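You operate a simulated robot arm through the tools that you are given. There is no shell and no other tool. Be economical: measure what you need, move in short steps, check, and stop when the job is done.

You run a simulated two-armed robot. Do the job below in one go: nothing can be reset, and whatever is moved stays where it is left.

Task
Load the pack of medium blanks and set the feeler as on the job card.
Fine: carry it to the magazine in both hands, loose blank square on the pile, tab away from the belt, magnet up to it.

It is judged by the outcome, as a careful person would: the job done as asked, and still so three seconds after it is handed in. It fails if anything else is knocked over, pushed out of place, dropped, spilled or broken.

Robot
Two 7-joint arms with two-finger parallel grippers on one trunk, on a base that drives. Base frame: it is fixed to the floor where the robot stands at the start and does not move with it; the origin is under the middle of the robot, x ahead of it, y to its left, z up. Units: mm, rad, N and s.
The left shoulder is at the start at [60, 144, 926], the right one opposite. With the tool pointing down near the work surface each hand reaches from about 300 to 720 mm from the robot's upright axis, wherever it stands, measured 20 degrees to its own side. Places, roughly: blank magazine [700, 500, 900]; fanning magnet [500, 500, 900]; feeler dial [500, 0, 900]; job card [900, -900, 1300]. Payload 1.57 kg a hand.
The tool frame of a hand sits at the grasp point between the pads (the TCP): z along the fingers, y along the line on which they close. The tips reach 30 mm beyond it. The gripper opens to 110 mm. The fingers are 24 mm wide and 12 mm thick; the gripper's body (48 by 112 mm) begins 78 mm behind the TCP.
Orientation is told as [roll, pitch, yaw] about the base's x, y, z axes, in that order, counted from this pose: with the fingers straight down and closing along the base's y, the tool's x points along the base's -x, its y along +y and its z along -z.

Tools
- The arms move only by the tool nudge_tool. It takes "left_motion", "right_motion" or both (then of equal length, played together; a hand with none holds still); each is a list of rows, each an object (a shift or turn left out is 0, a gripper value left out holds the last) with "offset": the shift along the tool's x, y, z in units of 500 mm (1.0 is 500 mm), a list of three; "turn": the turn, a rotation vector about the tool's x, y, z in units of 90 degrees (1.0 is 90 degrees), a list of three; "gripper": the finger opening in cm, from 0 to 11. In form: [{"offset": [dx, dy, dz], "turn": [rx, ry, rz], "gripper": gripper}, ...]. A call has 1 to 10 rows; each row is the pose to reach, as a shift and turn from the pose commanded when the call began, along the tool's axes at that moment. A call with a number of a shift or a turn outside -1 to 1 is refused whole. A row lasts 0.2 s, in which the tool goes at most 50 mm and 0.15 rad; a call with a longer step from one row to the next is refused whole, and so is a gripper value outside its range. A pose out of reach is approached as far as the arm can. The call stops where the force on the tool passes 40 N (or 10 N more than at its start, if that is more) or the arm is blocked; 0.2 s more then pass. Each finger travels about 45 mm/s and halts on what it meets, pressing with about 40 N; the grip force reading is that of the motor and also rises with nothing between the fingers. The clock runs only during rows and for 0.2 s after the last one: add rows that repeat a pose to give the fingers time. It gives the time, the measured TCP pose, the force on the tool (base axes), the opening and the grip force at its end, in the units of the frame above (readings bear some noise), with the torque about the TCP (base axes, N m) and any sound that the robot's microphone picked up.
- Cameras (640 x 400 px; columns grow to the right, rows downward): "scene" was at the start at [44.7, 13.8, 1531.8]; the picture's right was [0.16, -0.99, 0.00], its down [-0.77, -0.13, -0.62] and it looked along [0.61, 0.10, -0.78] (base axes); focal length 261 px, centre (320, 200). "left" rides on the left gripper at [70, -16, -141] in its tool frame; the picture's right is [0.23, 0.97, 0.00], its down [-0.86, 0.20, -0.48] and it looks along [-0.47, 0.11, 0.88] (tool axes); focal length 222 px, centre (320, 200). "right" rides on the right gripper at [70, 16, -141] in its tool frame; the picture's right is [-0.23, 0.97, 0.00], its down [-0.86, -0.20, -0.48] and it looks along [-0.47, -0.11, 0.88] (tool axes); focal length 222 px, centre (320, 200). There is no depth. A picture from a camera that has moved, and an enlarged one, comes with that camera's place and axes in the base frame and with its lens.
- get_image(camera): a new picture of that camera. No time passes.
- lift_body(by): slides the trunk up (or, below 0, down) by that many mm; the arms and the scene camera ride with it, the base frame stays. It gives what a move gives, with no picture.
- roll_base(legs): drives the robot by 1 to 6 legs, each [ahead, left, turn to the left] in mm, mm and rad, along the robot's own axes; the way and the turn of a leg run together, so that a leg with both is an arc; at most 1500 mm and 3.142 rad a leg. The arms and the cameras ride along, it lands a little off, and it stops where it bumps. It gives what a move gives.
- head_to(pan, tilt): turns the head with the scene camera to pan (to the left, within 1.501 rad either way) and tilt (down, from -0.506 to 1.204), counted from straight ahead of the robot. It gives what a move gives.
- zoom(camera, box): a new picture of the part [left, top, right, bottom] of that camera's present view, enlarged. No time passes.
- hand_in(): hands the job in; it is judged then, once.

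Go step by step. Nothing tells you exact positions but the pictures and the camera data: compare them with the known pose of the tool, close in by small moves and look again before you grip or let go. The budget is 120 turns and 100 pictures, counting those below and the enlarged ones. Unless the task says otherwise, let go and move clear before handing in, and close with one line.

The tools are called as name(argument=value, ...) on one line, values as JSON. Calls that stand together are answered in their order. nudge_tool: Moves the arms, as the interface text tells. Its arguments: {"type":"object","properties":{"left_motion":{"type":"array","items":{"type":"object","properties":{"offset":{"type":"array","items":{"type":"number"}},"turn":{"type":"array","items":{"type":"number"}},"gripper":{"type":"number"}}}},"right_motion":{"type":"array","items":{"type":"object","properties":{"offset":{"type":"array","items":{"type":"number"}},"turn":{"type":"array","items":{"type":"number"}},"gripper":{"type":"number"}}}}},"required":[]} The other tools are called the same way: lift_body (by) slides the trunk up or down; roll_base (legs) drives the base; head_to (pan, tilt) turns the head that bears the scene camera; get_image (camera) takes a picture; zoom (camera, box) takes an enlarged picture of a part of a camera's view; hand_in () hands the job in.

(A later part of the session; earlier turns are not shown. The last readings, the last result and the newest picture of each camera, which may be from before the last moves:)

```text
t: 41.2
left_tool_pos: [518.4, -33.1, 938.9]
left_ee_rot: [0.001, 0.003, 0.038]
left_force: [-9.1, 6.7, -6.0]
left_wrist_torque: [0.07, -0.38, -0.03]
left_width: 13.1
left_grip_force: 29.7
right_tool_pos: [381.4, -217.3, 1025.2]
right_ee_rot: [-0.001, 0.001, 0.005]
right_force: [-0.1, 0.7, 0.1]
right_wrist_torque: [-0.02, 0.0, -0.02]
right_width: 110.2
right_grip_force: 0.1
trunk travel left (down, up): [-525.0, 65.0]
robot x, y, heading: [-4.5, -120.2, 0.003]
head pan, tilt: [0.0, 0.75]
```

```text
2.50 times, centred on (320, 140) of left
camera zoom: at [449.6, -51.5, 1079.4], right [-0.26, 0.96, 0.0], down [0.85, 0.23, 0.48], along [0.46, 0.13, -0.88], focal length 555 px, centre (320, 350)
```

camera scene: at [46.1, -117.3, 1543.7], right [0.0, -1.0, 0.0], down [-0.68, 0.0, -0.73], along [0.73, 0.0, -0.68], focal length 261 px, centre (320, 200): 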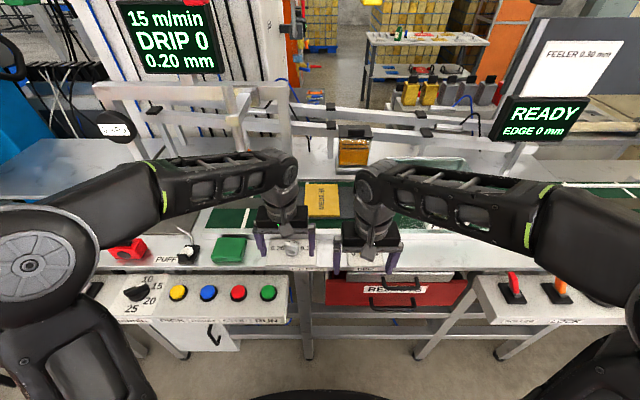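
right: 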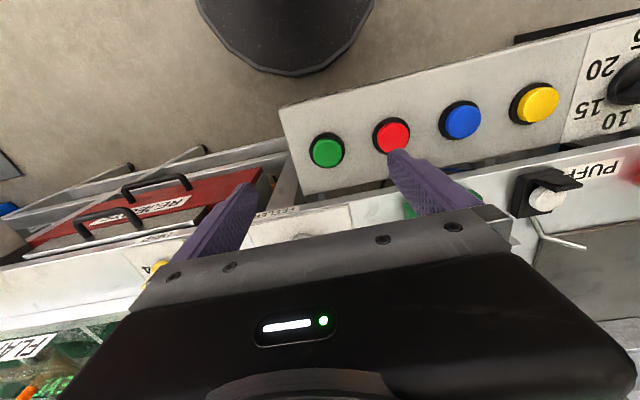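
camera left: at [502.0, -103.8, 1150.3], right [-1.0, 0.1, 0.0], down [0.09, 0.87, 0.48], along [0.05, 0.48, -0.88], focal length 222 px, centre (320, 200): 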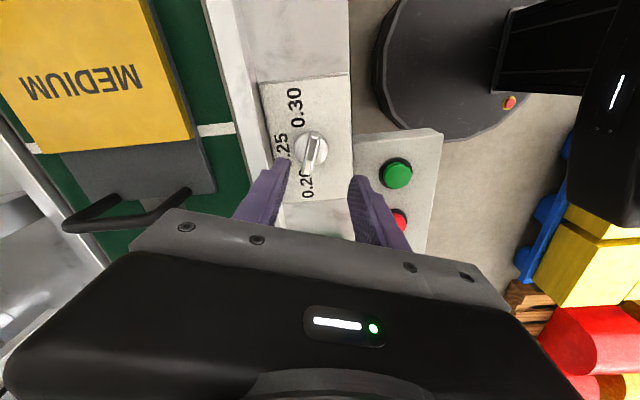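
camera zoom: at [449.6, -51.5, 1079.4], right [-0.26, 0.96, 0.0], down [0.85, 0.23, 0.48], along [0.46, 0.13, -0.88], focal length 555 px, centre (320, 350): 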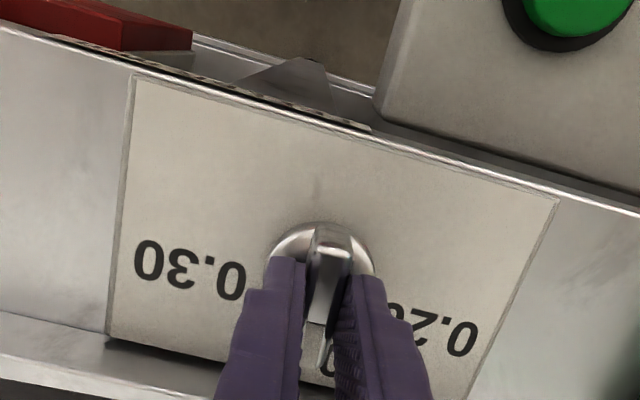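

Knob turned to forward; I continue to the mirror angle on the right.

nudge_tool(left_motion=[{"turn": [0, 0, 0.09]}, {"turn": [0, 0, 0.18]}, {"turn": [0, 0, 0.27]}, {"turn": [0, 0, 0.36]}, {"turn": [0, 0, 0.45]}, {"turn": [0, 0, 0.54]}, {"turn": [0, 0, 0.63]}, {"turn": [0, 0, 0.72]}, {"turn": [0, 0, 0.78]}, {"turn": [0, 0, 0.78]}])

get_image(camera="scene")

zoom(camera="left", box=[220, 60, 420, 220])

```text
t: 43.4
left_tool_pos: [519.9, -32.3, 938.5]
left_ee_rot: [-0.001, -0.001, -1.187]
left_force: [-6.5, 16.3, -8.3]
left_wrist_torque: [0.66, 0.17, -0.05]
left_width: 13.1
left_grip_force: 30.1
right_tool_pos: [382.0, -215.6, 1026.6]
right_ee_rot: [-0.002, 0.0, 0.004]
right_force: [-0.4, -0.1, -0.3]
right_wrist_torque: [0.01, -0.01, 0.0]
right_width: 110.2
right_grip_force: 0.0
trunk travel left (down, up): [-525.0, 65.0]
robot x, y, heading: [-6.4, -120.7, 0.001]
head pan, tilt: [0.0, 0.75]
```

```text
65 pictures are left
camera scene: at [45.2, -114.2, 1543.7], right [0.0, -1.0, 0.0], down [-0.68, 0.0, -0.73], along [0.73, 0.0, -0.68], focal length 261 px, centre (320, 200)
```

scene: 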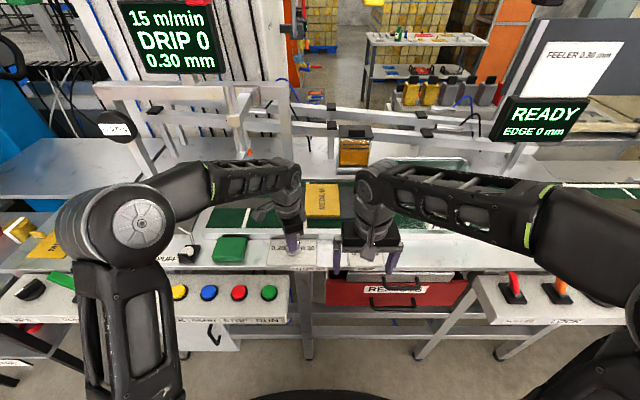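

```text
2.50 times, centred on (320, 140) of left
camera zoom: at [477.8, 27.1, 1079.3], right [0.82, 0.58, 0.0], down [0.51, -0.72, 0.48], along [0.27, -0.39, -0.88], focal length 555 px, centre (320, 350)
```

zoom: 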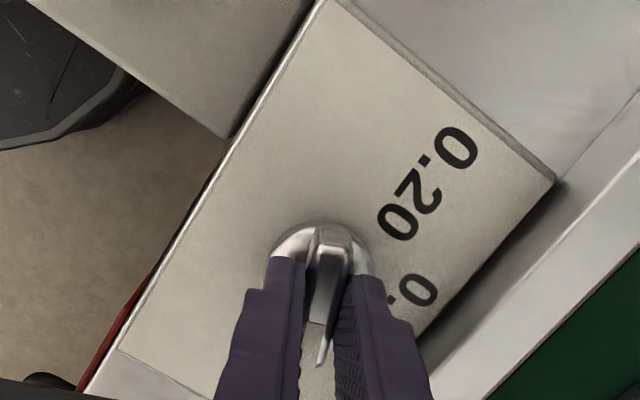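

The display now reads 0.30 mm. I release, lift off, and turn the wrist back.

nudge_tool(left_motion=[{"offset": [0, 0, 0], "gripper": 5}, {"offset": [0, 0, 0]}, {"offset": [0, 0, 0]}, {"offset": [0, 0, 0]}, {"offset": [0, 0, -0.05]}, {"offset": [0, 0, -0.12]}, {"offset": [0, 0, -0.2]}])

nudge_tool(left_motion=[{"turn": [0, 0, -0.085]}, {"turn": [0, 0, -0.17]}, {"turn": [0, 0, -0.255]}, {"turn": [0, 0, -0.34]}, {"turn": [0, 0, -0.425]}, {"turn": [0, 0, -0.51]}, {"turn": [0, 0, -0.595]}, {"turn": [0, 0, -0.68]}, {"turn": [0, 0, -0.756]}])

get_image(camera="left")

zoom(camera="scene", box=[200, 160, 480, 320])

```text
t: 45.0
left_tool_pos: [518.6, -34.6, 1038.4]
left_ee_rot: [-0.001, 0.001, -1.186]
left_force: [0.1, -0.4, 0.5]
left_wrist_torque: [-0.03, 0.02, 0.0]
left_width: 50.0
left_grip_force: 0.0
right_tool_pos: [382.0, -217.2, 1026.1]
right_ee_rot: [0.0, 0.002, 0.004]
right_force: [-0.3, -0.3, -0.1]
right_wrist_torque: [0.03, -0.02, 0.0]
right_width: 110.1
right_grip_force: 0.0
trunk travel left (down, up): [-525.0, 65.0]
robot x, y, heading: [-4.7, -117.8, 0.002]
head pan, tilt: [0.0, 0.75]
```

```text
t: 47.0
left_tool_pos: [519.8, -34.3, 1038.5]
left_ee_rot: [0.001, 0.0, 0.003]
left_force: [0.9, -0.6, -0.4]
left_wrist_torque: [0.0, 0.0, -0.01]
left_width: 50.3
left_grip_force: 0.1
right_tool_pos: [383.0, -217.7, 1026.7]
right_ee_rot: [0.002, 0.0, 0.005]
right_force: [0.1, 0.4, 0.2]
right_wrist_torque: [-0.03, -0.01, -0.03]
right_width: 110.2
right_grip_force: 0.1
trunk travel left (down, up): [-525.0, 65.0]
robot x, y, heading: [-9.0, -118.1, -0.001]
head pan, tilt: [0.0, 0.75]
```

```text
63 pictures are left
camera left: at [449.6, -50.4, 1180.1], right [-0.23, 0.97, 0.0], down [0.85, 0.2, 0.48], along [0.47, 0.11, -0.88], focal length 222 px, centre (320, 200)
```

left: 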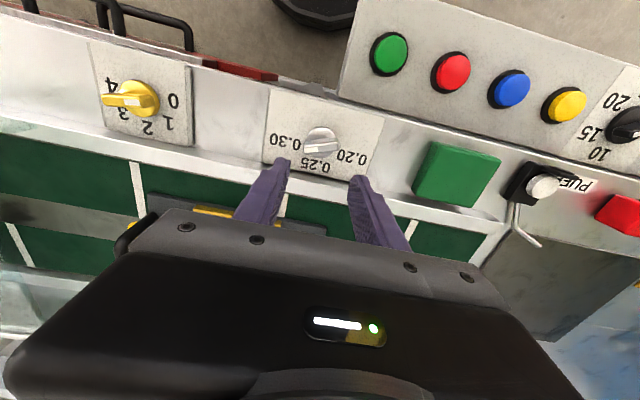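

```text
2.29 times, centred on (340, 240) of scene
camera zoom: at [45.3, -116.4, 1543.7], right [0.0, -1.0, 0.0], down [-0.68, 0.0, -0.73], along [0.73, 0.0, -0.68], focal length 597 px, centre (274, 109)
```

zoom: 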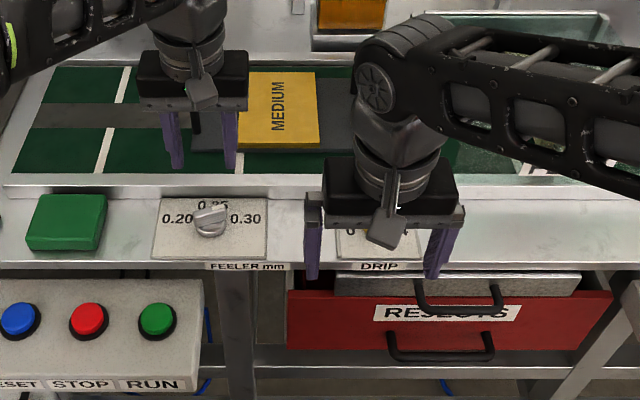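

The dial is set at 0.30 and the hand is clear. Next the pack: handles appear at about y=+3 and y=-249, x≈735, bar z≈955. I move slightly forward, raise the trunk and bring both hands above the handles.

roll_base(legs=[[35, 0, 0]])

lift_body(by=60)

nudge_tool(left_motion=[{"offset": [-0.045, 0.012, 0.0], "gripper": 6}, {"offset": [-0.09, 0.024, 0.02]}, {"offset": [-0.135, 0.037, 0.04]}, {"offset": [-0.18, 0.05, 0.05]}, {"offset": [-0.225, 0.062, 0.07]}, {"offset": [-0.27, 0.074, 0.076]}], right_motion=[{"offset": [-0.091, -0.01, 0.0], "gripper": 6}, {"offset": [-0.182, -0.02, 0.01]}, {"offset": [-0.273, -0.03, 0.02]}, {"offset": [-0.364, -0.04, 0.03]}, {"offset": [-0.455, -0.052, 0.04]}, {"offset": [-0.546, -0.064, 0.052]}])

get_image(camera="left")

get_image(camera="right")

get_image(camera="scene")

```text
t: 47.9
left_tool_pos: [557.7, -34.3, 1037.6]
left_ee_rot: [-0.001, 0.002, 0.004]
left_force: [1.3, -1.0, -0.9]
left_wrist_torque: [0.0, 0.08, -0.02]
left_width: 50.1
left_grip_force: 0.1
right_tool_pos: [419.4, -217.3, 1024.8]
right_ee_rot: [0.001, 0.001, 0.003]
right_force: [0.2, -0.6, -0.1]
right_wrist_torque: [0.0, 0.06, -0.01]
right_width: 110.0
right_grip_force: 0.0
trunk travel left (down, up): [-525.0, 65.0]
robot x, y, heading: [30.0, -117.9, 0.005]
head pan, tilt: [0.0, 0.75]
```

```text
t: 48.9
left_tool_pos: [555.5, -33.7, 1098.8]
left_ee_rot: [0.001, -0.001, 0.003]
left_force: [0.2, 0.0, 0.0]
left_wrist_torque: [-0.02, -0.02, -0.04]
left_width: 50.1
left_grip_force: 0.1
right_tool_pos: [418.4, -216.6, 1085.9]
right_ee_rot: [-0.001, 0.0, 0.003]
right_force: [0.1, -0.3, 0.5]
right_wrist_torque: [0.01, 0.04, -0.02]
right_width: 110.1
right_grip_force: 0.1
trunk travel left (down, up): [-585.0, 5.0]
robot x, y, heading: [30.4, -117.2, 0.0]
head pan, tilt: [0.0, 0.75]
```

```text
t: 50.2
left_tool_pos: [660.0, -3.1, 1067.5]
left_ee_rot: [-0.001, -0.002, 0.003]
left_force: [-0.1, -0.2, 0.9]
left_wrist_torque: [-0.03, 0.0, -0.02]
left_width: 59.9
left_grip_force: 0.0
left hand out of reach, approached as far as the arm can: row 5, 6
right_tool_pos: [668.4, -244.7, 1062.8]
right_ee_rot: [-0.001, -0.002, 0.005]
right_force: [-0.3, -1.3, 0.6]
right_wrist_torque: [0.02, -0.02, 0.02]
right_width: 59.8
right_grip_force: 0.2
right hand out of reach, approached as far as the arm can: row 6
trunk travel left (down, up): [-585.0, 5.0]
robot x, y, heading: [27.4, -119.8, 0.002]
head pan, tilt: [0.0, 0.75]
```

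```text
61 pictures are left
camera left: at [589.2, -19.6, 1208.6], right [-0.23, 0.97, 0.0], down [0.85, 0.2, 0.48], along [0.47, 0.11, -0.88], focal length 222 px, centre (320, 200)
```

left: 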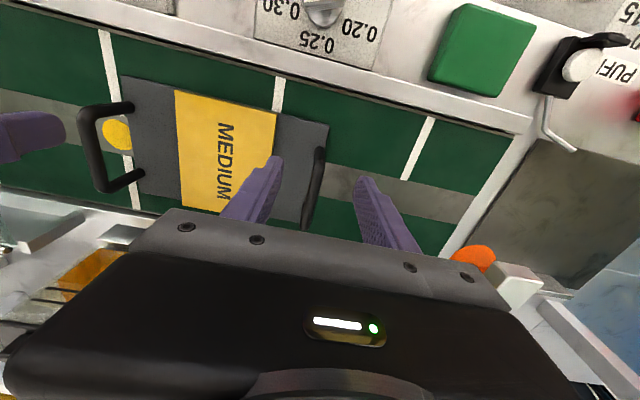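

```text
60 pictures are left
camera right: at [598.2, -229.7, 1203.8], right [0.22, 0.98, 0.0], down [0.86, -0.19, 0.48], along [0.47, -0.11, -0.88], focal length 222 px, centre (320, 200)
```

right: 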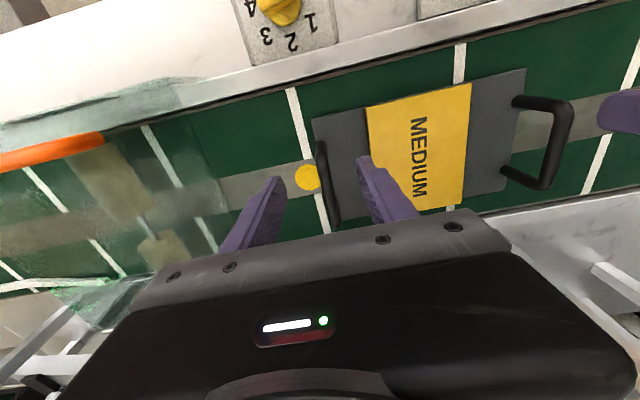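

```text
59 pictures are left
camera scene: at [79.3, -115.9, 1603.8], right [0.0, -1.0, 0.0], down [-0.68, 0.0, -0.73], along [0.73, 0.0, -0.68], focal length 261 px, centre (320, 200)
```

scene: 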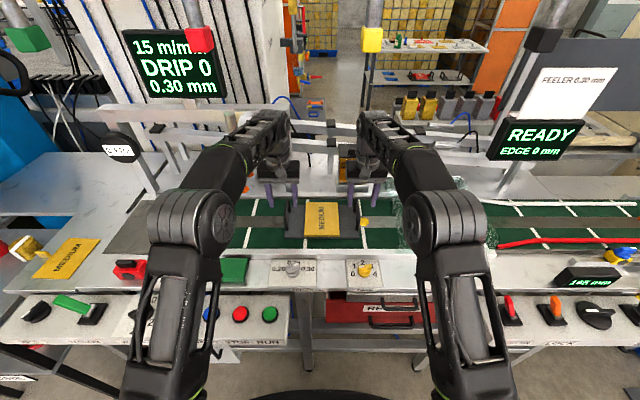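

Both handles line up with the hands (bars x 662–768, y≈2 and -248, z≈955). The hands stopped short at this height; I lower them to 1000 and re-check reach.

nudge_tool(left_motion=[{"offset": [0, 0, 0.06]}, {"offset": [0, 0, 0.12]}, {"offset": [0, 0, 0.12]}], right_motion=[{"offset": [0, 0, 0.06]}, {"offset": [0, 0, 0.12]}, {"offset": [0, 0, 0.12]}])

```text
t: 51.0
left_tool_pos: [659.5, -3.6, 1005.8]
left_ee_rot: [0.0, 0.0, 0.004]
left_force: [-0.4, -1.0, 0.4]
left_wrist_torque: [0.01, -0.01, 0.06]
left_width: 60.0
left_grip_force: 0.1
right_tool_pos: [669.0, -244.1, 1001.8]
right_ee_rot: [-0.001, -0.001, 0.003]
right_force: [0.2, -0.4, 0.1]
right_wrist_torque: [0.02, 0.0, -0.01]
right_width: 60.0
right_grip_force: 0.1
trunk travel left (down, up): [-585.0, 5.0]
robot x, y, heading: [28.6, -117.4, 0.001]
head pan, tilt: [0.0, 0.75]
```

nudge_tool(left_motion=[{"offset": [-0.055, 0.006, 0]}, {"offset": [-0.111, 0.011, 0.01]}, {"offset": [-0.111, 0.011, 0.01]}], right_motion=[{"offset": [-0.046, -0.004, 0]}, {"offset": [-0.092, -0.008, 0]}, {"offset": [-0.092, -0.008, 0]}])

get_image(camera="left")

get_image(camera="right")

```text
t: 51.9
left_tool_pos: [697.3, -2.0, 1005.3]
left_ee_rot: [0.001, 0.003, 0.004]
left_force: [-0.4, -0.3, 0.0]
left_wrist_torque: [0.01, -0.02, 0.0]
left_width: 59.9
left_grip_force: 0.0
left hand out of reach, approached as far as the arm can: row 2, 3
right_tool_pos: [703.6, -247.7, 1000.5]
right_ee_rot: [0.0, 0.003, 0.004]
right_force: [0.5, 0.8, -0.4]
right_wrist_torque: [0.0, 0.02, -0.01]
right_width: 60.2
right_grip_force: 0.0
right hand out of reach, approached as far as the arm can: row 2, 3
trunk travel left (down, up): [-585.0, 5.0]
robot x, y, heading: [28.3, -120.5, -0.001]
head pan, tilt: [0.0, 0.75]
```

```text
58 pictures are left
camera left: at [626.9, -16.5, 1145.7], right [-0.23, 0.97, 0.0], down [0.86, 0.2, 0.48], along [0.46, 0.11, -0.88], focal length 222 px, centre (320, 200)
```

left: 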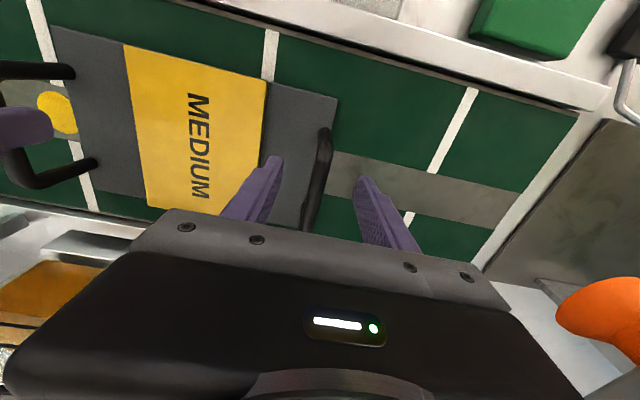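

```text
57 pictures are left
camera right: at [633.8, -232.6, 1142.4], right [0.22, 0.97, 0.0], down [0.86, -0.2, 0.48], along [0.47, -0.11, -0.88], focal length 222 px, centre (320, 200)
```

right: 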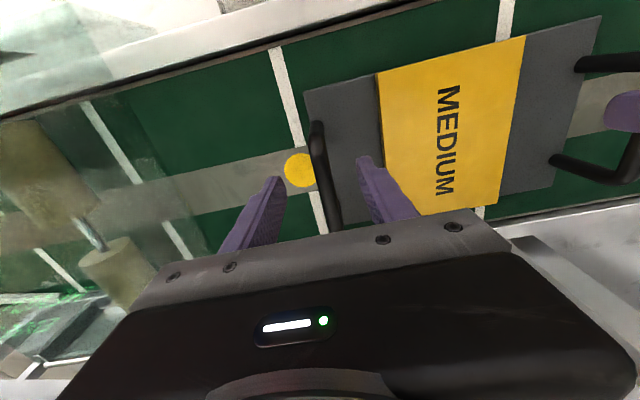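

The grip spot is 12–18 mm beyond reach, so I roll forward 20 mm, with hands above the handles.

roll_base(legs=[[20, 0, 0]])

zoom(camera="left", box=[220, 80, 420, 240])

zoom(camera="right", box=[220, 80, 420, 240])

```text
t: 52.6
left_tool_pos: [717.0, -1.5, 1004.4]
left_ee_rot: [-0.001, 0.003, 0.001]
left_force: [0.0, 0.2, -0.2]
left_wrist_torque: [0.0, 0.01, 0.0]
left_width: 59.9
left_grip_force: 0.1
right_tool_pos: [724.0, -248.2, 999.9]
right_ee_rot: [-0.001, 0.001, 0.004]
right_force: [0.3, 0.3, -1.0]
right_wrist_torque: [-0.01, 0.02, 0.01]
right_width: 60.1
right_grip_force: 0.0
trunk travel left (down, up): [-585.0, 5.0]
robot x, y, heading: [45.1, -118.3, 0.006]
head pan, tilt: [0.0, 0.75]
```

```text
2.50 times, centred on (320, 160) of left
camera zoom: at [647.3, -16.8, 1145.5], right [-0.23, 0.97, 0.0], down [0.86, 0.2, 0.48], along [0.46, 0.11, -0.88], focal length 555 px, centre (320, 300)
```

zoom: 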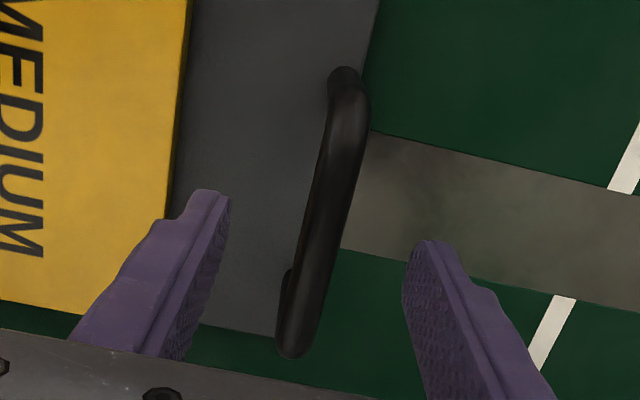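

```text
2.50 times, centred on (320, 160) of right
camera zoom: at [654.1, -232.8, 1142.2], right [0.22, 0.97, 0.0], down [0.86, -0.2, 0.48], along [0.46, -0.11, -0.88], focal length 555 px, centre (320, 300)
```

zoom: 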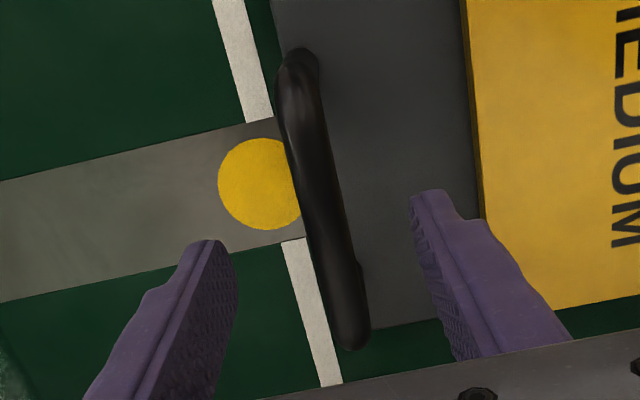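

Both bars lie between the fingers. I lower to the bars and close.

nudge_tool(left_motion=[{"offset": [0, 0.008, 0.05]}, {"offset": [0, 0.008, 0.108]}, {"offset": [0, 0.008, 0.108], "gripper": 0.5}, {"offset": [0, 0.008, 0.108]}, {"offset": [0, 0.008, 0.108]}, {"offset": [0, 0.008, 0.108]}, {"offset": [0, 0.008, 0.108]}, {"offset": [0, 0.008, 0.108]}], right_motion=[{"offset": [0, 0, 0.05]}, {"offset": [0, 0, 0.1]}, {"offset": [0, 0, 0.1], "gripper": 0.5}, {"offset": [0, 0, 0.1]}, {"offset": [0, 0, 0.1]}, {"offset": [0, 0, 0.1]}, {"offset": [0, 0, 0.1]}, {"offset": [0, 0, 0.1]}])

zoom(camera="left", box=[220, 80, 420, 240])

```text
t: 54.4
left_tool_pos: [716.7, 2.7, 949.5]
left_ee_rot: [-0.001, 0.001, 0.002]
left_force: [-2.1, -18.0, -1.2]
left_wrist_torque: [0.38, -0.23, -0.04]
left_width: 20.1
left_grip_force: 9.0
right_tool_pos: [723.0, -247.1, 951.3]
right_ee_rot: [0.002, 0.0, 0.003]
right_force: [0.6, 14.9, -2.4]
right_wrist_torque: [-0.29, -0.17, -0.1]
right_width: 18.6
right_grip_force: 7.5
trunk travel left (down, up): [-585.0, 5.0]
robot x, y, heading: [48.1, -117.0, 0.007]
head pan, tilt: [0.0, 0.75]
```

```text
2.50 times, centred on (320, 160) of left
camera zoom: at [646.5, -13.2, 1091.2], right [-0.23, 0.97, 0.0], down [0.86, 0.2, 0.48], along [0.46, 0.11, -0.88], focal length 555 px, centre (320, 300)
```

zoom: 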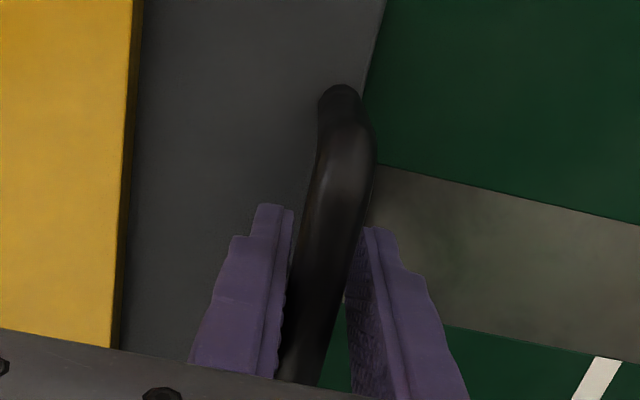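

The inner fingers touched first, so I shift each hand a few mm inward and finish closing.

nudge_tool(left_motion=[{"offset": [0, -0.004, 0]}, {"offset": [0, -0.007, 0]}, {"offset": [0, -0.007, 0], "gripper": 0}, {"offset": [0, -0.007, 0]}, {"offset": [0, -0.007, 0]}, {"offset": [0, -0.007, 0]}], right_motion=[{"offset": [0, 0.003, 0]}, {"offset": [0, 0.006, 0]}, {"offset": [0, 0.006, 0], "gripper": 0}, {"offset": [0, 0.006, 0]}, {"offset": [0, 0.006, 0]}, {"offset": [0, 0.006, 0]}])

```text
t: 55.8
left_tool_pos: [715.8, 0.2, 949.9]
left_ee_rot: [0.0, 0.0, 0.002]
left_force: [6.5, -16.1, -0.4]
left_wrist_torque: [0.33, -0.25, -0.09]
left_width: 13.7
left_grip_force: 30.0
right_tool_pos: [723.4, -244.3, 951.9]
right_ee_rot: [0.001, 0.002, 0.003]
right_force: [-5.2, 11.8, 3.1]
right_wrist_torque: [-0.25, 0.26, -0.17]
right_width: 13.6
right_grip_force: 29.8
trunk travel left (down, up): [-585.0, 5.0]
robot x, y, heading: [49.4, -116.8, 0.002]
head pan, tilt: [0.0, 0.75]
```

Both handles are held firmly (13.7 mm). I lift slowly by 25 mm and look.

nudge_tool(left_motion=[{"offset": [0, -0.002, -0.01]}, {"offset": [0, -0.002, -0.02]}, {"offset": [0, -0.002, -0.03]}, {"offset": [0, -0.002, -0.04]}, {"offset": [0, -0.002, -0.05]}, {"offset": [0, -0.002, -0.05]}], right_motion=[{"offset": [0, 0.001, -0.01]}, {"offset": [0, 0.001, -0.02]}, {"offset": [0, 0.001, -0.03]}, {"offset": [0, 0.001, -0.04]}, {"offset": [0, 0.001, -0.05]}, {"offset": [0, 0.001, -0.05]}])

get_image(camera="scene")

get_image(camera="left")

```text
t: 57.2
left_tool_pos: [718.1, -0.7, 975.0]
left_ee_rot: [0.001, 0.002, 0.002]
left_force: [0.7, -2.9, -9.8]
left_wrist_torque: [-0.01, 0.04, 0.08]
left_width: 13.6
left_grip_force: 30.0
right_tool_pos: [723.7, -245.3, 975.7]
right_ee_rot: [-0.001, 0.004, 0.005]
right_force: [-0.2, 3.2, -9.1]
right_wrist_torque: [-0.01, -0.01, 0.11]
right_width: 13.7
right_grip_force: 30.0
trunk travel left (down, up): [-585.0, 5.0]
robot x, y, heading: [46.3, -114.8, 0.002]
head pan, tilt: [0.0, 0.75]
```

```text
53 pictures are left
camera scene: at [102.4, -116.4, 1603.5], right [0.0, -1.0, 0.0], down [-0.68, 0.0, -0.73], along [0.73, 0.0, -0.68], focal length 261 px, centre (320, 200)
```

scene: 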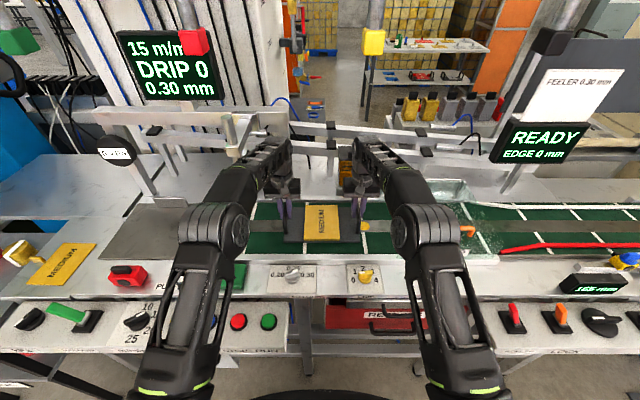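

```text
52 pictures are left
camera left: at [647.4, -16.9, 1116.4], right [-0.23, 0.97, 0.0], down [0.86, 0.2, 0.48], along [0.46, 0.11, -0.88], focal length 222 px, centre (320, 200)
```

left: 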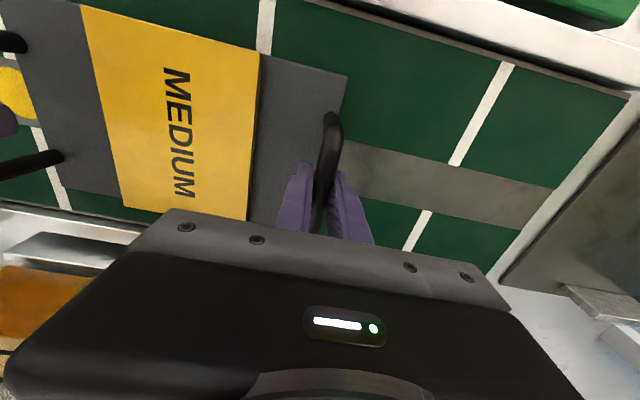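

The tray is up and level, about 2 kg total. I pull it 40 mm toward me and raise it 35 mm more for a safe sideways carry.

nudge_tool(left_motion=[{"offset": [0.014, 0, -0.01]}, {"offset": [0.028, 0, -0.02]}, {"offset": [0.042, 0, -0.03]}, {"offset": [0.056, 0, -0.04]}, {"offset": [0.07, 0, -0.055]}, {"offset": [0.08, 0, -0.07]}, {"offset": [0.08, 0, -0.07]}], right_motion=[{"offset": [0.014, 0, -0.01]}, {"offset": [0.028, 0, -0.02]}, {"offset": [0.042, 0, -0.03]}, {"offset": [0.056, 0, -0.04]}, {"offset": [0.07, 0, -0.055]}, {"offset": [0.08, 0, -0.07]}, {"offset": [0.08, 0, -0.07]}])

roll_base(legs=[[-25, 200, 0]])

head_to(pan=0.3, tilt=0.75)

get_image(camera="scene")

get_image(camera="left")

```text
t: 58.8
left_tool_pos: [679.4, -1.0, 1009.9]
left_ee_rot: [-0.001, 0.003, 0.002]
left_force: [0.1, -1.1, -9.7]
left_wrist_torque: [-0.06, -0.16, -0.02]
left_width: 14.0
left_grip_force: 30.1
right_tool_pos: [683.9, -244.2, 1009.4]
right_ee_rot: [0.001, 0.001, 0.003]
right_force: [0.2, 1.8, -10.4]
right_wrist_torque: [0.0, 0.14, -0.07]
right_width: 13.8
right_grip_force: 30.0
trunk travel left (down, up): [-585.0, 5.0]
robot x, y, heading: [42.4, -121.4, -0.0]
head pan, tilt: [0.0, 0.75]
```

```text
t: 60.0
left_tool_pos: [665.2, 89.8, 1011.5]
left_ee_rot: [-0.007, -0.001, -0.009]
left_force: [-1.3, -6.9, -5.6]
left_wrist_torque: [1.52, -0.56, 0.25]
left_width: 13.9
left_grip_force: 30.2
right_tool_pos: [668.0, -154.4, 1006.2]
right_ee_rot: [-0.011, 0.011, -0.007]
right_force: [0.2, -4.9, -10.1]
right_wrist_torque: [-0.12, 0.47, -0.02]
right_width: 13.8
right_grip_force: 30.1
trunk travel left (down, up): [-585.0, 5.0]
robot x, y, heading: [35.4, -13.8, -0.006]
head pan, tilt: [0.0, 0.75]
stopped in leg 1: the robot was blocked; the commanded pose is now the measured one
```

```text
t: 60.9
left_tool_pos: [665.1, 89.9, 1012.4]
left_ee_rot: [-0.004, -0.002, -0.007]
left_force: [-1.6, -9.9, -5.6]
left_wrist_torque: [1.85, -0.99, 0.41]
left_width: 13.7
left_grip_force: 30.3
right_tool_pos: [670.1, -154.9, 1009.3]
right_ee_rot: [-0.007, 0.005, -0.007]
right_force: [-2.6, -6.4, -10.3]
right_wrist_torque: [-0.04, 0.73, 0.12]
right_width: 13.7
right_grip_force: 30.0
trunk travel left (down, up): [-585.0, 5.0]
robot x, y, heading: [33.2, -17.4, -0.0]
head pan, tilt: [0.3, 0.75]
```

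```text
51 pictures are left
camera scene: at [85.3, 5.8, 1603.7], right [0.29, -0.96, 0.0], down [-0.65, -0.2, -0.73], along [0.7, 0.22, -0.68], focal length 261 px, centre (320, 200)
```

scene: 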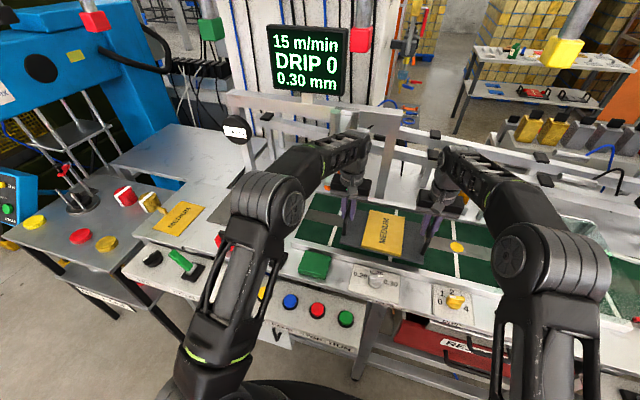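

```text
50 pictures are left
camera left: at [594.5, 75.3, 1152.9], right [-0.22, 0.98, 0.0], down [0.86, 0.19, 0.48], along [0.47, 0.1, -0.88], focal length 222 px, centre (320, 200)
```

left: 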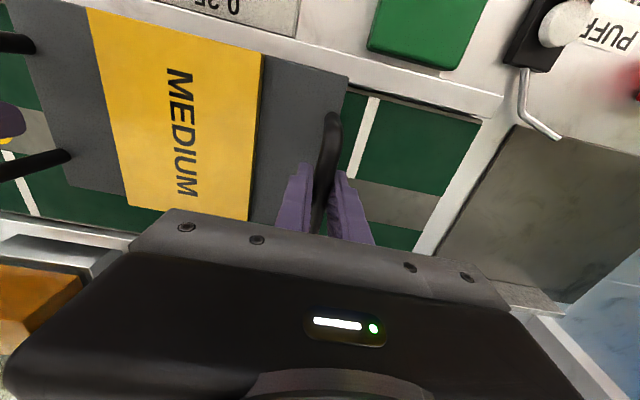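

The base was blocked, and the left wrist feels a sideways push about 200 mm above the grip — it touched the pick-head hanging from the gantry. I back off 50 mm and look.

roll_base(legs=[[0, -50, 0]])

head_to(pan=0.25, tilt=0.5)

zoom(camera="scene", box=[200, 130, 480, 310])

```text
t: 61.8
left_tool_pos: [666.3, 41.0, 1011.4]
left_ee_rot: [-0.003, -0.002, -0.005]
left_force: [3.5, -1.3, -9.6]
left_wrist_torque: [0.11, 0.56, 0.5]
left_width: 13.6
left_grip_force: 29.8
right_tool_pos: [669.5, -202.7, 1008.9]
right_ee_rot: [-0.009, 0.004, -0.004]
right_force: [-4.7, -0.6, -8.0]
right_wrist_torque: [0.1, -0.52, 0.4]
right_width: 13.7
right_grip_force: 30.3
trunk travel left (down, up): [-585.0, 5.0]
robot x, y, heading: [36.8, -67.4, 0.0]
head pan, tilt: [0.3, 0.75]
```

```text
t: 62.5
left_tool_pos: [665.4, 43.3, 1010.4]
left_ee_rot: [-0.005, -0.001, -0.005]
left_force: [1.4, -1.0, -9.3]
left_wrist_torque: [0.06, 0.2, 0.28]
left_width: 13.6
left_grip_force: 30.4
right_tool_pos: [670.8, -201.5, 1008.4]
right_ee_rot: [-0.009, 0.006, -0.004]
right_force: [-2.6, 0.0, -8.9]
right_wrist_torque: [0.02, -0.18, 0.15]
right_width: 13.8
right_grip_force: 30.2
trunk travel left (down, up): [-585.0, 5.0]
robot x, y, heading: [35.7, -65.4, -0.001]
head pan, tilt: [0.25, 0.499]
```

```text
2.22 times, centred on (340, 220) of scene
camera zoom: at [95.2, -42.9, 1625.5], right [0.25, -0.97, 0.0], down [-0.47, -0.12, -0.88], along [0.85, 0.22, -0.48], focal length 580 px, centre (276, 156)
```

zoom: 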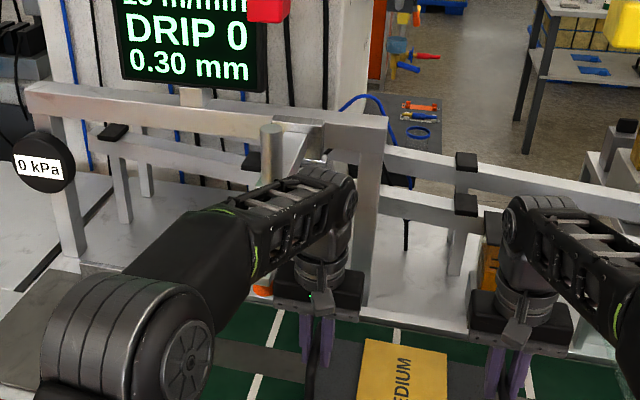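

The wrist knuckle hit the pick-head column (near x 820, y 144). I pull the tray in and higher, back the base up, then pass in front of it.

nudge_tool(left_motion=[{"offset": [0.015, 0, -0.015]}, {"offset": [0.03, 0, -0.03]}, {"offset": [0.045, 0, -0.045]}, {"offset": [0.06, 0, -0.06]}, {"offset": [0.08, 0, -0.08]}, {"offset": [0.08, 0, -0.08]}], right_motion=[{"offset": [0.015, 0, -0.015]}, {"offset": [0.03, 0, -0.03]}, {"offset": [0.045, 0, -0.045]}, {"offset": [0.06, 0, -0.06]}, {"offset": [0.08, 0, -0.08]}, {"offset": [0.08, 0, -0.08]}])

roll_base(legs=[[-100, 0, 0], [0, 200, 0]])

get_image(camera="scene")

```text
t: 64.0
left_tool_pos: [628.1, 42.2, 1049.6]
left_ee_rot: [-0.007, 0.0, -0.005]
left_force: [0.3, -1.8, -9.5]
left_wrist_torque: [-0.01, -0.33, 0.1]
left_width: 13.6
left_grip_force: 29.6
right_tool_pos: [632.3, -201.6, 1047.9]
right_ee_rot: [-0.009, 0.007, -0.004]
right_force: [-0.6, 1.8, -9.6]
right_wrist_torque: [-0.06, 0.36, -0.04]
right_width: 13.7
right_grip_force: 29.8
trunk travel left (down, up): [-585.0, 5.0]
robot x, y, heading: [33.4, -64.9, -0.0]
head pan, tilt: [0.25, 0.499]
```

```text
t: 66.3
left_tool_pos: [528.4, 243.4, 1050.7]
left_ee_rot: [-0.006, 0.0, -0.009]
left_force: [-0.6, 1.6, -8.7]
left_wrist_torque: [-0.03, 0.03, -0.02]
left_width: 13.7
left_grip_force: 30.3
right_tool_pos: [531.3, -1.1, 1049.1]
right_ee_rot: [-0.012, 0.005, -0.009]
right_force: [0.4, -0.5, -10.2]
right_wrist_torque: [-0.06, 0.05, -0.13]
right_width: 13.7
right_grip_force: 30.4
trunk travel left (down, up): [-585.0, 5.0]
robot x, y, heading: [-63.6, 133.2, -0.006]
head pan, tilt: [0.25, 0.499]
```

```text
48 pictures are left
camera scene: at [-4.0, 160.5, 1625.5], right [0.24, -0.97, 0.0], down [-0.47, -0.12, -0.88], along [0.85, 0.21, -0.48], focal length 261 px, centre (320, 200)
```

scene: 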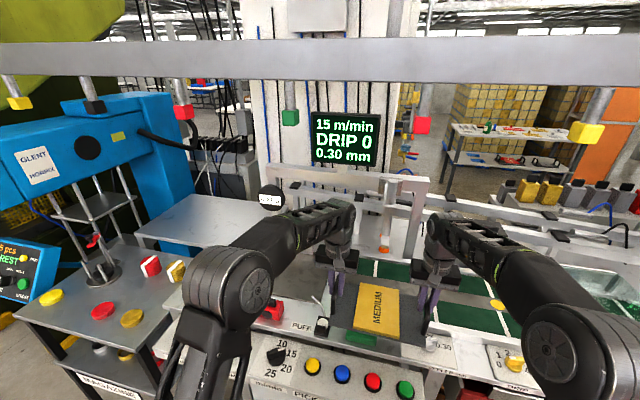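

The column is cleared. I continue left to line up with the magazine.

roll_base(legs=[[0, 310, 0.006]])

head_to(pan=0.0, tilt=0.75)

get_image(camera="scene")

get_image(camera="right")

get_image(camera="left")

```text
t: 68.4
left_tool_pos: [528.1, 556.4, 1050.0]
left_ee_rot: [-0.005, 0.0, -0.008]
left_force: [0.6, -0.4, -8.6]
left_wrist_torque: [-0.08, -0.08, 0.06]
left_width: 13.7
left_grip_force: 30.5
right_tool_pos: [533.0, 310.0, 1048.6]
right_ee_rot: [-0.01, 0.006, -0.005]
right_force: [0.2, 0.3, -9.1]
right_wrist_torque: [-0.04, 0.11, -0.1]
right_width: 13.7
right_grip_force: 30.4
trunk travel left (down, up): [-585.0, 5.0]
robot x, y, heading: [-64.4, 448.1, -0.001]
head pan, tilt: [0.25, 0.499]
```

```text
t: 69.2
left_tool_pos: [528.2, 554.0, 1049.7]
left_ee_rot: [-0.004, 0.001, -0.008]
left_force: [1.1, -1.3, -10.6]
left_wrist_torque: [0.08, 0.07, 0.18]
left_width: 13.6
left_grip_force: 30.4
right_tool_pos: [533.3, 310.8, 1048.7]
right_ee_rot: [-0.006, 0.007, -0.004]
right_force: [-1.0, 1.8, -9.5]
right_wrist_torque: [0.05, -0.06, 0.0]
right_width: 13.5
right_grip_force: 29.9
trunk travel left (down, up): [-585.0, 5.0]
robot x, y, heading: [-62.1, 446.1, -0.002]
head pan, tilt: [0.0, 0.75]
```

```text
47 pictures are left
camera scene: at [-8.5, 446.7, 1603.7], right [0.0, -1.0, 0.0], down [-0.68, 0.0, -0.73], along [0.73, 0.0, -0.68], focal length 261 px, centre (320, 200)
```

scene: 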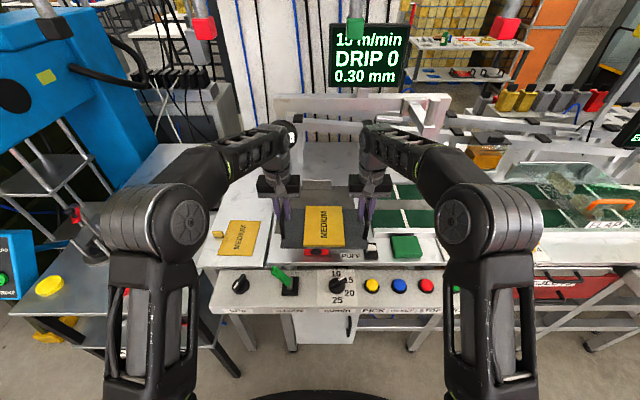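

```text
46 pictures are left
camera right: at [463.7, 327.2, 1190.8], right [0.23, 0.97, -0.01], down [0.86, -0.2, 0.47], along [0.46, -0.12, -0.88], focal length 222 px, centre (320, 200)
```

right: 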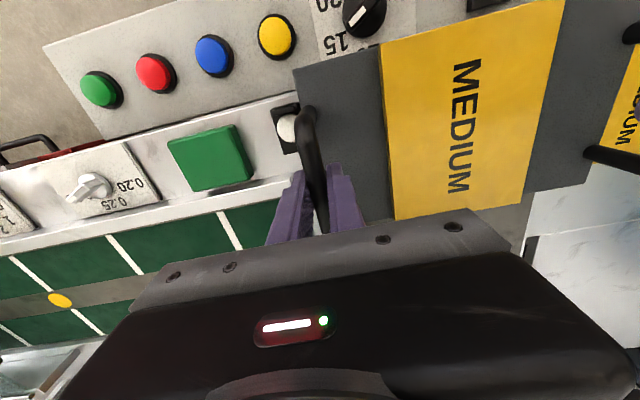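

```text
45 pictures are left
camera left: at [458.0, 539.3, 1191.5], right [-0.22, 0.98, 0.0], down [0.86, 0.2, 0.48], along [0.47, 0.1, -0.88], focal length 222 px, centre (320, 200)
```

left: 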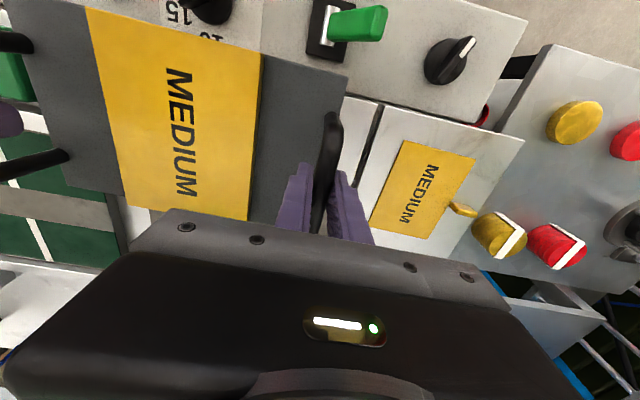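

The tray is in front of the magazine. I zoom in on the magazine plate behind it to place it exactly.

zoom(camera="scene", box=[230, 110, 410, 270])

```text
2.50 times, centred on (320, 190) of scene
camera zoom: at [-8.5, 446.7, 1603.7], right [0.0, -1.0, 0.0], down [-0.68, 0.0, -0.73], along [0.73, 0.0, -0.68], focal length 653 px, centre (320, 225)
```

zoom: 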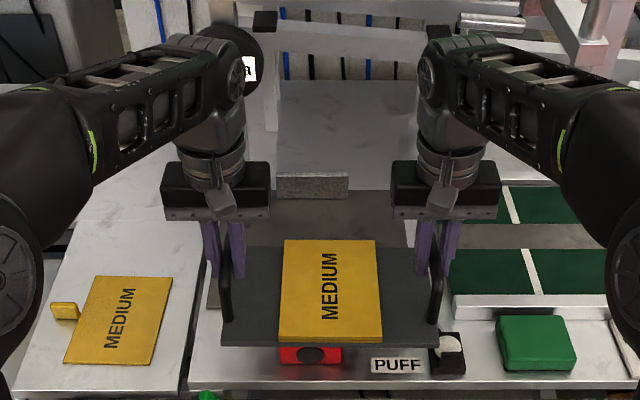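

The backstop is centred near y≈460 and the plate spans about x 580–840, y 290–605. I drive forward and slightly left, keeping the tray high over the magnet and nozzle.

roll_base(legs=[[110, 24, 0]])

nudge_tool(left_motion=[{"offset": [-0.02, 0, 0.015]}, {"offset": [-0.04, 0, 0.03]}, {"offset": [-0.06, 0, 0.045]}, {"offset": [-0.08, 0, 0.06]}, {"offset": [-0.1, 0, 0.07]}, {"offset": [-0.1, 0, 0.07]}], right_motion=[{"offset": [-0.02, 0, 0.015]}, {"offset": [-0.04, 0, 0.03]}, {"offset": [-0.06, 0, 0.045]}, {"offset": [-0.08, 0, 0.06]}, {"offset": [-0.1, 0, 0.07]}, {"offset": [-0.1, 0, 0.07]}])

zoom(camera="scene", box=[230, 110, 410, 270])

```text
t: 70.4
left_tool_pos: [640.5, 577.4, 1050.5]
left_ee_rot: [-0.005, 0.001, -0.009]
left_force: [0.2, -0.6, -10.7]
left_wrist_torque: [-0.04, 0.0, 0.14]
left_width: 13.5
left_grip_force: 30.2
right_tool_pos: [644.1, 333.2, 1047.3]
right_ee_rot: [-0.008, 0.007, -0.006]
right_force: [-0.2, 1.8, -9.3]
right_wrist_torque: [0.03, 0.07, 0.0]
right_width: 13.6
right_grip_force: 29.8
trunk travel left (down, up): [-585.0, 5.0]
robot x, y, heading: [45.8, 469.7, 0.0]
head pan, tilt: [0.0, 0.75]
```

```text
t: 71.8
left_tool_pos: [688.6, 577.0, 1015.3]
left_ee_rot: [-0.006, 0.001, -0.008]
left_force: [0.8, 3.0, -9.9]
left_wrist_torque: [0.01, -0.19, 0.05]
left_width: 13.6
left_grip_force: 30.3
right_tool_pos: [691.9, 333.4, 1013.4]
right_ee_rot: [-0.011, 0.007, -0.008]
right_force: [-0.1, -4.3, -9.2]
right_wrist_torque: [0.01, 0.23, 0.0]
right_width: 13.6
right_grip_force: 30.6
trunk travel left (down, up): [-585.0, 5.0]
robot x, y, heading: [46.8, 468.2, -0.004]
head pan, tilt: [0.0, 0.75]
```

```text
2.50 times, centred on (320, 190) of scene
camera zoom: at [101.2, 470.6, 1603.6], right [0.0, -1.0, 0.0], down [-0.68, 0.0, -0.73], along [0.73, 0.0, -0.68], focal length 653 px, centre (320, 225)
```

zoom: 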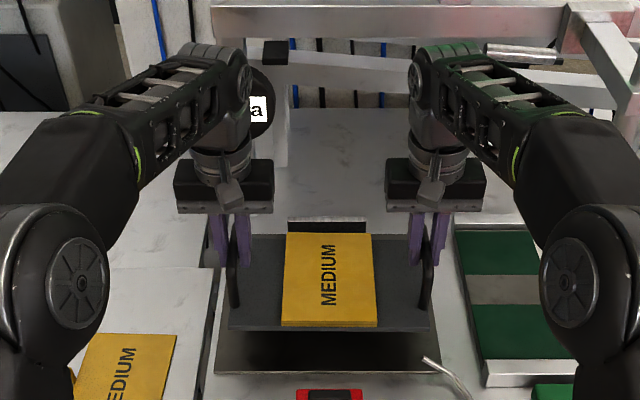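

The pack is in line with the backstop; the plate centre is about (712,461). I extend 34 mm further while lowering.

nudge_tool(left_motion=[{"offset": [0, 0.003, 0.02]}, {"offset": [0, 0.006, 0.04]}, {"offset": [-0.02, 0.006, 0.055]}, {"offset": [-0.04, 0.006, 0.07]}, {"offset": [-0.06, 0.006, 0.085]}, {"offset": [-0.069, 0.006, 0.095]}, {"offset": [-0.069, 0.006, 0.095]}], right_motion=[{"offset": [0, 0.003, 0.02]}, {"offset": [0, 0.006, 0.04]}, {"offset": [-0.02, 0.006, 0.055]}, {"offset": [-0.04, 0.006, 0.07]}, {"offset": [-0.06, 0.006, 0.085]}, {"offset": [-0.069, 0.006, 0.095]}, {"offset": [-0.069, 0.006, 0.095]}])

zoom(camera="scene", box=[230, 110, 410, 270])

```text
t: 73.4
left_tool_pos: [723.8, 580.0, 967.7]
left_ee_rot: [-0.005, 0.002, -0.009]
left_force: [-1.3, 2.9, -8.9]
left_wrist_torque: [-0.05, 0.27, -0.05]
left_width: 13.8
left_grip_force: 29.8
right_tool_pos: [726.7, 335.4, 965.2]
right_ee_rot: [-0.009, 0.008, -0.005]
right_force: [0.8, -3.0, -10.0]
right_wrist_torque: [-0.05, -0.26, -0.17]
right_width: 13.9
right_grip_force: 30.5
trunk travel left (down, up): [-585.0, 5.0]
robot x, y, heading: [45.2, 469.4, -0.002]
head pan, tilt: [0.0, 0.75]
```

```text
2.50 times, centred on (320, 190) of scene
camera zoom: at [102.1, 470.5, 1603.6], right [0.0, -1.0, 0.0], down [-0.68, 0.0, -0.73], along [0.73, 0.0, -0.68], focal length 653 px, centre (320, 225)
```

zoom: 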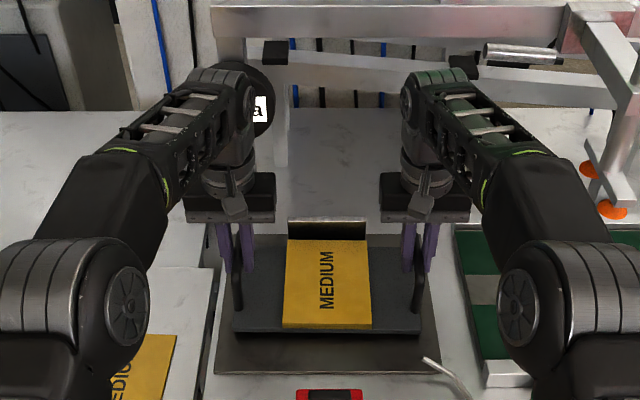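

I lower the last bit gently until it rests on the magazine plate.

nudge_tool(left_motion=[{"offset": [0.006, 0, 0.01]}, {"offset": [0.012, 0, 0.02]}, {"offset": [0.012, 0, 0.026]}, {"offset": [0.012, 0, 0.032]}, {"offset": [0.012, 0, 0.032]}], right_motion=[{"offset": [0.006, 0, 0.008]}, {"offset": [0.012, 0, 0.016]}, {"offset": [0.012, 0, 0.022]}, {"offset": [0.012, 0, 0.028]}, {"offset": [0.012, 0, 0.028]}])

```text
t: 74.6
left_tool_pos: [717.4, 579.9, 957.2]
left_ee_rot: [-0.006, -0.011, -0.006]
left_force: [8.4, 6.1, 27.4]
left_wrist_torque: [0.54, -0.2, 0.06]
left_width: 13.3
left_grip_force: 29.7
right_tool_pos: [720.0, 336.4, 955.1]
right_ee_rot: [-0.009, -0.002, -0.007]
right_force: [10.7, -2.9, 21.8]
right_wrist_torque: [-0.04, 0.04, -0.24]
right_width: 14.0
right_grip_force: 30.3
trunk travel left (down, up): [-585.0, 5.0]
robot x, y, heading: [46.3, 461.5, 0.0]
head pan, tilt: [0.0, 0.75]
```

It rests on the plate, slightly pressed. I relieve the press, open, and lift straight off.

nudge_tool(left_motion=[{"offset": [0, 0, -0.006]}, {"offset": [0, 0, -0.009]}, {"offset": [0, 0, -0.009]}], right_motion=[{"offset": [0, 0, -0.005]}, {"offset": [0, 0, -0.008]}, {"offset": [0, 0, -0.008]}])

nudge_tool(left_motion=[{"gripper": 5}, {}, {}, {}, {}, {"offset": [0, 0, -0.03]}, {"offset": [0, 0, -0.09]}, {"offset": [0, 0, -0.09]}], right_motion=[{"gripper": 5}, {}, {}, {}, {}, {"offset": [0, 0, -0.03]}, {"offset": [0, 0, -0.09]}, {"offset": [0, 0, -0.09]}])

zoom(camera="scene", box=[230, 110, 410, 270])

```text
t: 75.4
left_tool_pos: [715.9, 579.7, 956.8]
left_ee_rot: [-0.007, 0.0, -0.01]
left_force: [8.3, 2.1, 5.2]
left_wrist_torque: [-0.02, -0.88, 0.22]
left_width: 13.7
left_grip_force: 29.9
right_tool_pos: [719.4, 334.5, 955.2]
right_ee_rot: [-0.011, 0.005, -0.006]
right_force: [1.6, -2.9, 9.2]
right_wrist_torque: [0.01, -0.89, 0.12]
right_width: 13.7
right_grip_force: 30.6
trunk travel left (down, up): [-585.0, 5.0]
robot x, y, heading: [45.2, 469.7, -0.001]
head pan, tilt: [0.0, 0.75]
```

```text
t: 77.2
left_tool_pos: [716.8, 581.4, 1004.6]
left_ee_rot: [-0.006, 0.001, -0.009]
left_force: [0.9, 0.0, 0.0]
left_wrist_torque: [-0.02, 0.02, -0.01]
left_width: 50.1
left_grip_force: 0.0
right_tool_pos: [719.9, 336.8, 1002.3]
right_ee_rot: [-0.009, 0.005, -0.005]
right_force: [0.5, -1.3, -0.1]
right_wrist_torque: [-0.03, 0.03, 0.03]
right_width: 50.2
right_grip_force: 0.1
trunk travel left (down, up): [-585.0, 5.0]
robot x, y, heading: [44.1, 468.9, -0.0]
head pan, tilt: [0.0, 0.75]
```

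```text
2.50 times, centred on (320, 190) of scene
camera zoom: at [100.5, 470.5, 1603.6], right [0.0, -1.0, 0.0], down [-0.68, 0.0, -0.73], along [0.73, 0.0, -0.68], focal length 653 px, centre (320, 225)
```

zoom: 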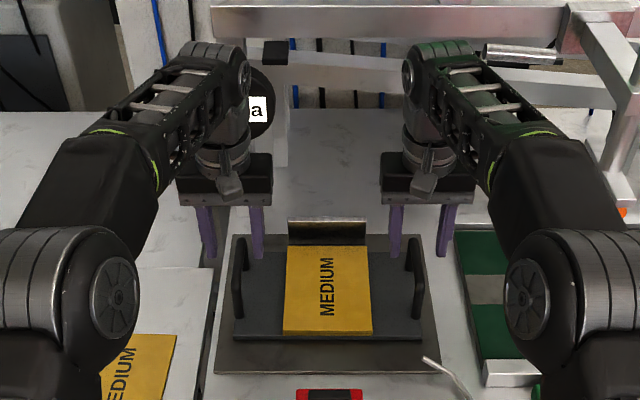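

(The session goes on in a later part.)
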